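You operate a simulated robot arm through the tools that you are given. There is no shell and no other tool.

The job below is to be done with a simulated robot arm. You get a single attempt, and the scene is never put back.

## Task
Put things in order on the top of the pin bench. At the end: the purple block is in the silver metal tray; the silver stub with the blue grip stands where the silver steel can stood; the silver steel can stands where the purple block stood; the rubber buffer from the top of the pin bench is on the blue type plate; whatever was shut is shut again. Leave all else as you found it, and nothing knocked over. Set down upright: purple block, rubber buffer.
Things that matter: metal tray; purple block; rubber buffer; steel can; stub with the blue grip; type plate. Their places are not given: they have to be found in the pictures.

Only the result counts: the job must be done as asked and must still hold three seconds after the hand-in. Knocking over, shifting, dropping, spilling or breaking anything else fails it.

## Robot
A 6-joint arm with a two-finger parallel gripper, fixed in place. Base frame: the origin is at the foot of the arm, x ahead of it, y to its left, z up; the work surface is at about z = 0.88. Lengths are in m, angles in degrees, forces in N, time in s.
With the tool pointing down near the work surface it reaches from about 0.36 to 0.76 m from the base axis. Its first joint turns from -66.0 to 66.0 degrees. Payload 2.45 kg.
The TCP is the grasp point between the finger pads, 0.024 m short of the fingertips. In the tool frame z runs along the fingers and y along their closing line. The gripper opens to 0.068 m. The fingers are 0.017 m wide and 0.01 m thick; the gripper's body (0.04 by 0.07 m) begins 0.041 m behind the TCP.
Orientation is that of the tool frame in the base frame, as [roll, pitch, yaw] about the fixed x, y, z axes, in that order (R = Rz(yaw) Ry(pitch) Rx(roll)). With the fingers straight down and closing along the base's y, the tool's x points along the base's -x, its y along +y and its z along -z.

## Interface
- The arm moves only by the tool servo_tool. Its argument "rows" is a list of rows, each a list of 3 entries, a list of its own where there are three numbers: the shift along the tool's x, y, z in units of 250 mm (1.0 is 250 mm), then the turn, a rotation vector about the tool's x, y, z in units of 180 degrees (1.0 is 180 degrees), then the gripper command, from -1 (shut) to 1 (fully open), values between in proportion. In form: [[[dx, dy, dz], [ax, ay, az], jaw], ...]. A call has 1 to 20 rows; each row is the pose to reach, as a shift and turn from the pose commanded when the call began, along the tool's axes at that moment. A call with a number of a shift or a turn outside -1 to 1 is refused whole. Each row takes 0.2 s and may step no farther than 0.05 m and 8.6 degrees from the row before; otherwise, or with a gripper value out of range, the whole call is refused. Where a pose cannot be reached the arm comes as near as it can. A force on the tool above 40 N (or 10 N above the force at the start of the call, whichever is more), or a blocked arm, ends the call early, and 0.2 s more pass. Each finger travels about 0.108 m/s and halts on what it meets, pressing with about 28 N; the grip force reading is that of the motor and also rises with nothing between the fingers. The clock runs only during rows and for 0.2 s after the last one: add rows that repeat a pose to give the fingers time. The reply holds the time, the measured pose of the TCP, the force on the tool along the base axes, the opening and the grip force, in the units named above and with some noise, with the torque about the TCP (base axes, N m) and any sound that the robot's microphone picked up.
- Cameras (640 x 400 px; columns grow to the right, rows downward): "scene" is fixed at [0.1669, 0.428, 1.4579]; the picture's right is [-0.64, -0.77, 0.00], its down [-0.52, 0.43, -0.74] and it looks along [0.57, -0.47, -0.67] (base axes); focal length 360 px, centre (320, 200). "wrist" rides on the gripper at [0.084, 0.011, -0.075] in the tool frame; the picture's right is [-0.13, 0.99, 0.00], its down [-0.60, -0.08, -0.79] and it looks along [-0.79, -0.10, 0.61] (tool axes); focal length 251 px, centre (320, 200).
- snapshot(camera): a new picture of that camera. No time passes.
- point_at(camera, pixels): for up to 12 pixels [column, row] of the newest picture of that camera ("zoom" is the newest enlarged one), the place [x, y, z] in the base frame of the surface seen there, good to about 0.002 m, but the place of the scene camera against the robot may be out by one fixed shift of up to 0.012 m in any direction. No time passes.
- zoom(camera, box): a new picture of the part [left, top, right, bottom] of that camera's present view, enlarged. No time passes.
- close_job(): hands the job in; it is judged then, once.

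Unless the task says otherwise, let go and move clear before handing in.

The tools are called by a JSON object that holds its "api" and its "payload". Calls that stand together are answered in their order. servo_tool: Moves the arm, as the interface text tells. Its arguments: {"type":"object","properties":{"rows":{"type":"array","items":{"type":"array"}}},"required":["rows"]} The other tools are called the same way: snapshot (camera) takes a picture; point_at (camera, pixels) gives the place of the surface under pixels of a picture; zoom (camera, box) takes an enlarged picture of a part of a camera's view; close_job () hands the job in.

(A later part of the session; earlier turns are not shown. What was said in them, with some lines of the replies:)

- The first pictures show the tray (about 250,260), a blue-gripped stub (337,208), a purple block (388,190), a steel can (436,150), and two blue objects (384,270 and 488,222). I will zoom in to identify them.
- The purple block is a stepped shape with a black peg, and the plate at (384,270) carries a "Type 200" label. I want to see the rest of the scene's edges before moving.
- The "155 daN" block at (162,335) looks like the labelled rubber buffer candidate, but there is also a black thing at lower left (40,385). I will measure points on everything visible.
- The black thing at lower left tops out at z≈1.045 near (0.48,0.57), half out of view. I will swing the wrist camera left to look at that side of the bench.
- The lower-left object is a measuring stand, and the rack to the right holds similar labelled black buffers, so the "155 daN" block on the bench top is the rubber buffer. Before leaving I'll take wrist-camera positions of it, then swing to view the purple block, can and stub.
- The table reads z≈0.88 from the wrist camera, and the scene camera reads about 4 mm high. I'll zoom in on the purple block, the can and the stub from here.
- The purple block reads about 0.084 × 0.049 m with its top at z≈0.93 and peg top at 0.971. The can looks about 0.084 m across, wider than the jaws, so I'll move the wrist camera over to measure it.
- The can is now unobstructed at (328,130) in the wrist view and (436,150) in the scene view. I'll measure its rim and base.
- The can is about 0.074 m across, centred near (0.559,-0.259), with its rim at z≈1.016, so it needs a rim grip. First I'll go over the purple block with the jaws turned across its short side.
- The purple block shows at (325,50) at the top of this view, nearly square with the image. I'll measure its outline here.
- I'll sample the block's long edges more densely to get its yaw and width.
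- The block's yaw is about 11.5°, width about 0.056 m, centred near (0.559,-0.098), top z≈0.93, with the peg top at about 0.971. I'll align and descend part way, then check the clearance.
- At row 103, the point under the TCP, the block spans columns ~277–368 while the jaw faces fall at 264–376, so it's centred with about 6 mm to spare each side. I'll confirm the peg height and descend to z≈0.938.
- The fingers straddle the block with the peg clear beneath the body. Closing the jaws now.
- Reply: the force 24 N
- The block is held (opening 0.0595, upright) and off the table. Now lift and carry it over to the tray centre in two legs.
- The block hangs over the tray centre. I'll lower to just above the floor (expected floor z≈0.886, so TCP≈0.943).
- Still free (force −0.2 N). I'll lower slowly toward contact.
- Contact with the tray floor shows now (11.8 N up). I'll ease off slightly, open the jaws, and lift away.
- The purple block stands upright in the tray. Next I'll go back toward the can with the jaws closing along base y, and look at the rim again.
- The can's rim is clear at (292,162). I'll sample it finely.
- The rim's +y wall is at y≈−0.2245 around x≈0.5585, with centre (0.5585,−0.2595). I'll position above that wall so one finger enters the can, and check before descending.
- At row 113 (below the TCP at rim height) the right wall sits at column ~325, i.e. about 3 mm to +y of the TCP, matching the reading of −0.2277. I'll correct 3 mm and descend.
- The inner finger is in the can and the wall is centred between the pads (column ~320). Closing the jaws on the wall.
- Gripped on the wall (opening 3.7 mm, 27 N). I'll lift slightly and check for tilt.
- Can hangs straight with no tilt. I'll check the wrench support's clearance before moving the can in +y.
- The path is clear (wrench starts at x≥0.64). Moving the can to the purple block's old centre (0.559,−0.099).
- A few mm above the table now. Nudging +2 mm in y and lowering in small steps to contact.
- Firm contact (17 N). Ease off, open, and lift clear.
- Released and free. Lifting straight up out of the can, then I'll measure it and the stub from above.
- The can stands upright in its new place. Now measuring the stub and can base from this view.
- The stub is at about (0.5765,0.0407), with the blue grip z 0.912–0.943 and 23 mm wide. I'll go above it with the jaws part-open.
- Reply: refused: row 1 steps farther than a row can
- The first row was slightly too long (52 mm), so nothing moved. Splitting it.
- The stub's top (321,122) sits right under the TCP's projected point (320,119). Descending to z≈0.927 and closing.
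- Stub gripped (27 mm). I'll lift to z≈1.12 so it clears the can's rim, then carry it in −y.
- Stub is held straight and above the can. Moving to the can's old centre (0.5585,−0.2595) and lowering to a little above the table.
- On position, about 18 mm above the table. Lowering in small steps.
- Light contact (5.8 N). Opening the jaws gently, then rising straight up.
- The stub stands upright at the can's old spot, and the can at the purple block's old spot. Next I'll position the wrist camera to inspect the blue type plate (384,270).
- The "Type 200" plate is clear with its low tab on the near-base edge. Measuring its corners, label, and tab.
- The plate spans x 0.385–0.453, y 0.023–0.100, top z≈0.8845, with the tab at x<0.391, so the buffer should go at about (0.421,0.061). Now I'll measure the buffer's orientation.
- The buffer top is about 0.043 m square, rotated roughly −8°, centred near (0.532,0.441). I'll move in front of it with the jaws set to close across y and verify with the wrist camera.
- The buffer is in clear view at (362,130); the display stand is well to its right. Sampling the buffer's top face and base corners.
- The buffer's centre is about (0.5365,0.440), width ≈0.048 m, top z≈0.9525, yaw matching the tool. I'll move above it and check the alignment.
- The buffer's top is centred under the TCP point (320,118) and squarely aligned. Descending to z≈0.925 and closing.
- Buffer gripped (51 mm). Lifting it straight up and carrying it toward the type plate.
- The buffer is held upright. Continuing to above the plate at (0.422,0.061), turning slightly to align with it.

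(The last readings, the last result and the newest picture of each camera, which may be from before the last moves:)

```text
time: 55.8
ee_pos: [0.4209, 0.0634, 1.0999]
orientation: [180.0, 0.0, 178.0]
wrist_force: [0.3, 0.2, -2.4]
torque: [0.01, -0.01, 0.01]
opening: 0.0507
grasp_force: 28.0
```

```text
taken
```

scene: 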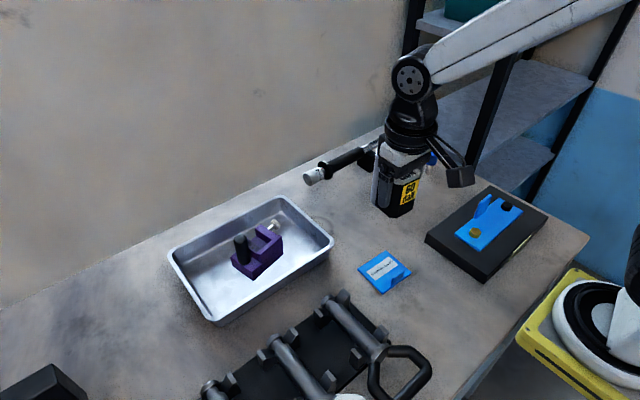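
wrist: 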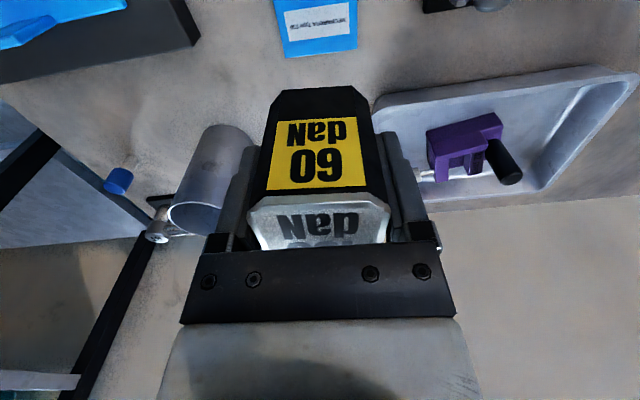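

Aligned above the plate. Descending to about 1 cm above it, then checking.

{"api": "servo_tool", "payload": {"rows": [[[0, 0, 0.16], [0, 0, 0], -1], [[0, 0, 0.33], [0, 0, 0], -1], [[0, 0, 0.48], [0, 0, 0], -1], [[0, 0, 0.58], [0, 0, 0], -1], [[0, 0, 0.635], [0, 0, 0], -1], [[0, 0, 0.635], [0, 0, 0], -1]]}}

{"api": "zoom", "payload": {"camera": "scene", "box": [320, 180, 460, 310]}}

{"api": "snapshot", "payload": {"camera": "wrist"}}

```text
time: 57.2
ee_pos: [0.422, 0.0636, 0.9419]
orientation: [180.0, 0.0, 177.9]
wrist_force: [0.0, 0.3, -2.0]
torque: [0.03, 0.0, 0.02]
opening: 0.0507
grasp_force: 28.5
```

```text
3.08 times, centred on (390, 245) of scene
```

zoom: 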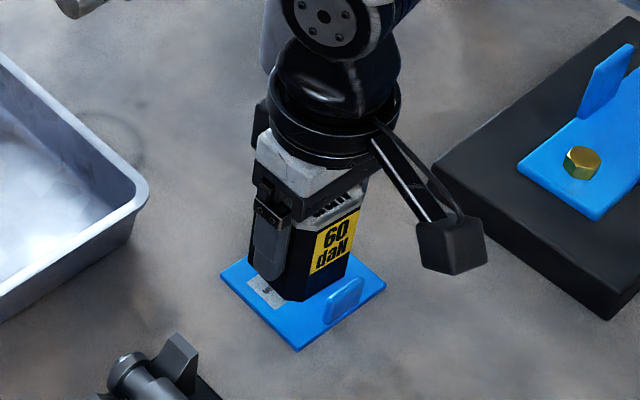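

```text
taken
```

wrist: 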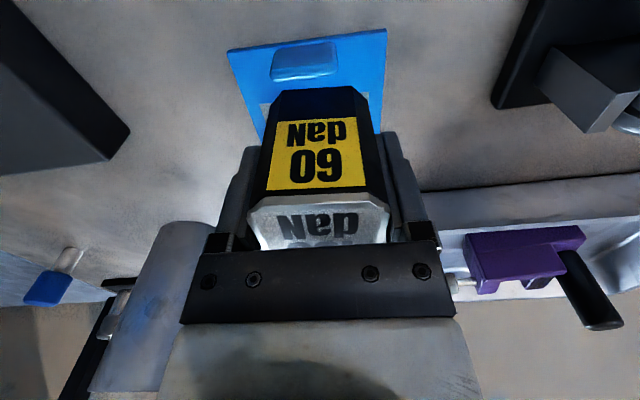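

The buffer hovers over the plate, about 2 mm too far +y. Correcting and lowering in small steps.

{"api": "servo_tool", "payload": {"rows": [[[0, -0.009, 0.015], [0, 0, 0], -1], [[0, -0.009, 0.032], [0, 0, 0], -1], [[0, -0.009, 0.045], [0, 0, 0], -1]]}}

{"api": "servo_tool", "payload": {"rows": [[[0, 0, 0.004], [0, 0, 0], -1], [[0, 0, 0.008], [0, 0, 0], -1]]}}

```text
time: 58.0
ee_pos: [0.4227, 0.0606, 0.9301]
orientation: [180.0, 0.0, 177.9]
wrist_force: [0.3, 0.2, -2.5]
torque: [0.0, 0.0, 0.01]
opening: 0.051
grasp_force: 28.1
```

```text
time: 58.6
ee_pos: [0.4213, 0.0618, 0.9295]
orientation: [180.0, 0.0, 177.9]
wrist_force: [-7.3, -1.9, 33.1]
torque: [-0.14, 0.39, -0.18]
opening: 0.0508
grasp_force: 28.0
```

Firm contact with the plate (33 N). Backing off slightly, opening, and rising.

{"api": "servo_tool", "payload": {"rows": [[[0, 0, -0.005], [0, 0, 0], -1], [[0, 0, -0.007], [0, 0, 0], -1]]}}

{"api": "servo_tool", "payload": {"rows": [[[0, 0, 0], [0, 0, 0], 0.7], [[0, 0, 0], [0, 0, 0], 1], [[0, 0, 0], [0, 0, 0], 1]]}}

{"api": "zoom", "payload": {"camera": "scene", "box": [320, 180, 460, 310]}}

{"api": "servo_tool", "payload": {"rows": [[[0, 0, -0.05], [0, 0, 0], 1], [[0, 0, -0.16], [0, 0, 0], 1], [[0, 0, -0.3], [0, 0, 0], 1], [[0, 0, -0.46], [0, 0, 0], 1], [[0, 0, -0.62], [0, 0, 0], 1], [[0, 0, -0.78], [0, 0, 0], 1]]}}

{"api": "snapshot", "payload": {"camera": "scene"}}

{"api": "snapshot", "payload": {"camera": "wrist"}}

```text
time: 59.2
ee_pos: [0.423, 0.0603, 0.9299]
orientation: [180.0, 0.1, 178.0]
wrist_force: [-0.1, 1.0, 5.2]
torque: [0.04, -0.14, -0.07]
opening: 0.0511
grasp_force: 27.4
```

```text
time: 60.0
ee_pos: [0.4221, 0.0608, 0.9292]
orientation: [180.0, 0.0, 177.9]
wrist_force: [0.7, 0.7, -0.2]
torque: [0.01, -0.03, 0.03]
opening: 0.068
grasp_force: 0.1
```

```text
3.08 times, centred on (390, 245) of scene
```

zoom: 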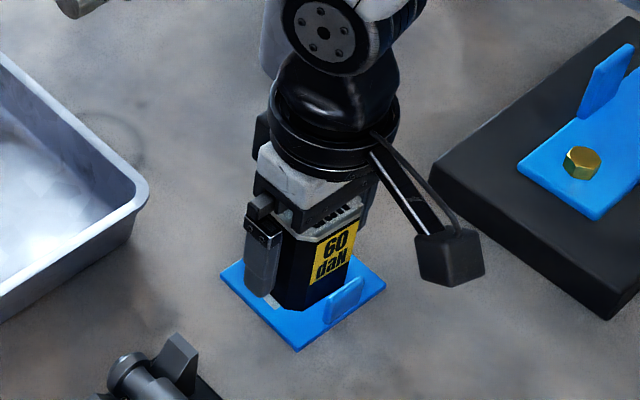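

```text
time: 61.4
ee_pos: [0.4212, 0.0615, 1.1252]
orientation: [-180.0, 0.0, 178.0]
wrist_force: [-0.9, 0.1, 0.0]
torque: [0.01, -0.02, 0.0]
opening: 0.0681
grasp_force: 0.2
```

```text
taken
```

scene: 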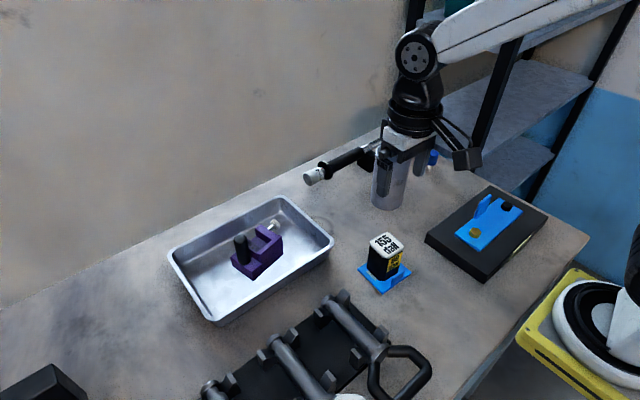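

```text
taken
```

wrist: 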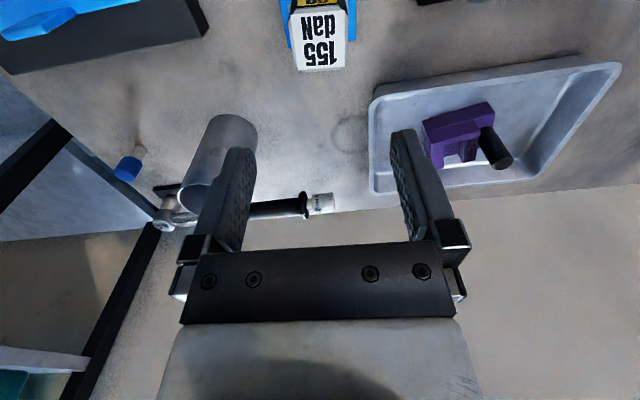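

Buffer stands upright on the plate. I'll retract a bit and do a final check of all positions.

{"api": "servo_tool", "payload": {"rows": [[[0, 0.12, -0.1], [0, 0, 0], 1], [[0, 0.26, -0.2], [0, 0, 0], 1], [[0, 0.42, -0.3], [0, 0, 0], 1], [[0, 0.58, -0.3], [0, 0, 0], 1]]}}

{"api": "snapshot", "payload": {"camera": "scene"}}

{"api": "zoom", "payload": {"camera": "scene", "box": [320, 110, 480, 300]}}

{"api": "snapshot", "payload": {"camera": "wrist"}}

```text
time: 62.4
ee_pos: [0.4267, 0.2066, 1.1994]
orientation: [-180.0, -0.1, 177.9]
wrist_force: [0.4, -0.2, -0.3]
torque: [0.0, -0.01, -0.02]
opening: 0.0678
grasp_force: 0.0
```

```text
taken
```

scene: 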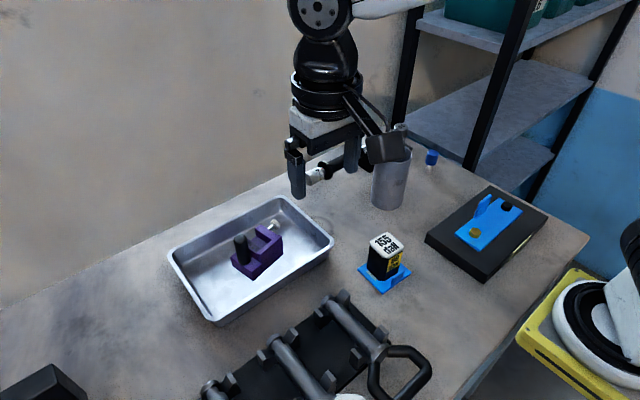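

```text
2.11 times, centred on (400, 205) of scene
```

zoom: 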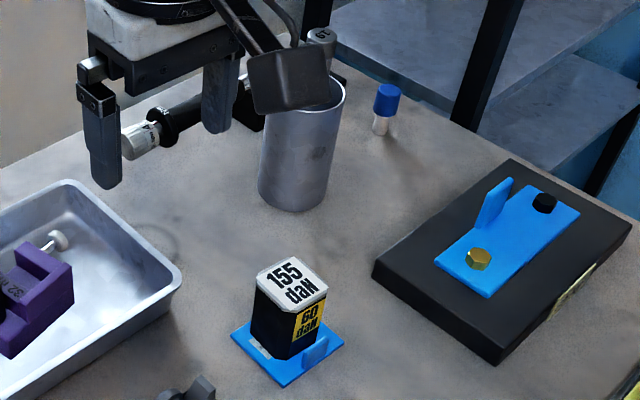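

```text
taken
```

wrist: 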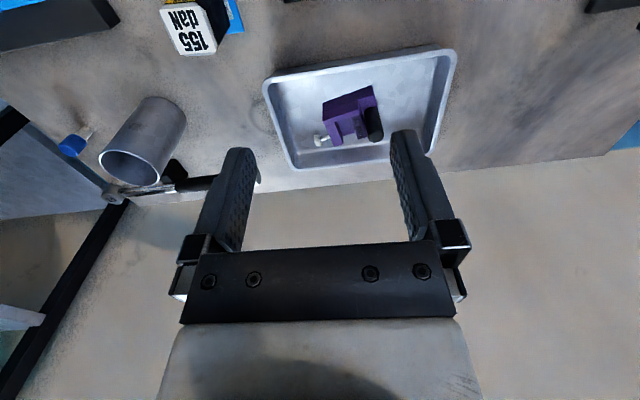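

Everything stands upright. Measuring the can's and stub's final positions from the wrist view.

{"api": "zoom", "payload": {"camera": "wrist", "box": [50, 80, 210, 200]}}

{"api": "point_at", "payload": {"camera": "wrist", "pixels": [[130, 150], [101, 158], [158, 165], [150, 184], [115, 181], [126, 151], [156, 98], [184, 115], [90, 132], [84, 138], [70, 145], [149, 103]]}}

{"api": "point_at", "payload": {"camera": "scene", "pixels": [[431, 164], [428, 158], [435, 160], [388, 209], [375, 200], [402, 200], [393, 207], [380, 206]]}}

```text
3.33 times, centred on (130, 140) of wrist
```

zoom: 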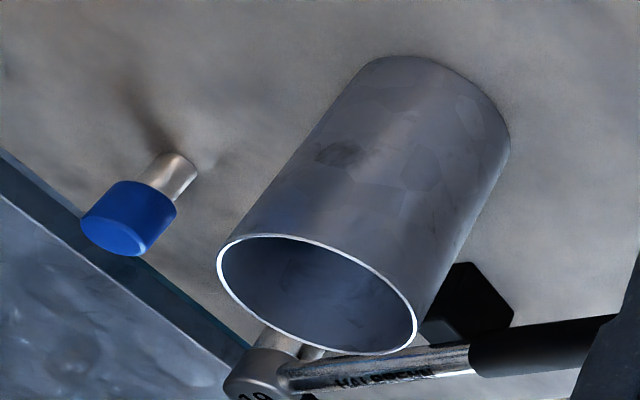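

```text
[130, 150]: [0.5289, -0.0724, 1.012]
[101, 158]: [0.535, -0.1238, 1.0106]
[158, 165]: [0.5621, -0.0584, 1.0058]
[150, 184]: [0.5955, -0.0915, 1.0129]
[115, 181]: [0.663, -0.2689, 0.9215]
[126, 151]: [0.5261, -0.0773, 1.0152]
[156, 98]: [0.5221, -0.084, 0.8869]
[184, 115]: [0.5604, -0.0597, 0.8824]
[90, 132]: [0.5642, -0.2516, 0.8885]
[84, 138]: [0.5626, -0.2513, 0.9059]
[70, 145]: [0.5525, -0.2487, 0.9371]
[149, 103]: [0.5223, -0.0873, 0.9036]
```

```text
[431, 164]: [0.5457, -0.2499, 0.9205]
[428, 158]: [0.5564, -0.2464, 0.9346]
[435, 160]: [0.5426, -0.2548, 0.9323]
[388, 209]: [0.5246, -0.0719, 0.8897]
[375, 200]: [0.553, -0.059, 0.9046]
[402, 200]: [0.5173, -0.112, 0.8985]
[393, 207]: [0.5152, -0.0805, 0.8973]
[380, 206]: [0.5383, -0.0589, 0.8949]
```

The can is centred near (0.559,−0.0965) and the stub near (0.559,−0.260), each within about 2 mm of its target. The purple block is in the tray, the buffer stands on the Type 200 plate, nothing was opened, and the gripper is empty and clear. Handing in.

{"api": "close_job", "payload": {}}

```text
The job is handed in.
```

The job is handed in. All four moves are done, everything I moved is standing upright, and I saw nothing knocked over. I haven't seen the judging result.

| Object | Where it is now | Check |
|---|---|---|
| Purple block | In the silver metal tray | Upright |
| Steel can | Where the purple block stood | About 2 mm from the spot I measured for the block's centre |
| Stub with the blue grip | Where the can stood | About 2 mm from the can's original centre |
| Rubber buffer | On the blue type plate | Upright, clear of the plate's raised tab |

- **Rubber buffer:** I took this to be the black "155 daN" block on the bench. Similar labelled blocks sit on a rack beside the bench, and I left those alone.
- **Type plate:** I took this to be the blue plate printed "MECHAROSA Type 200", not the bolted blue plate on the black slab.
- **Shut items:** I opened nothing, so there was nothing to shut again.
- **Pressing force:** the buffer met the plate with about 33 N. I backed off before letting go, and the last pictures showed no sign of the plate having moved.
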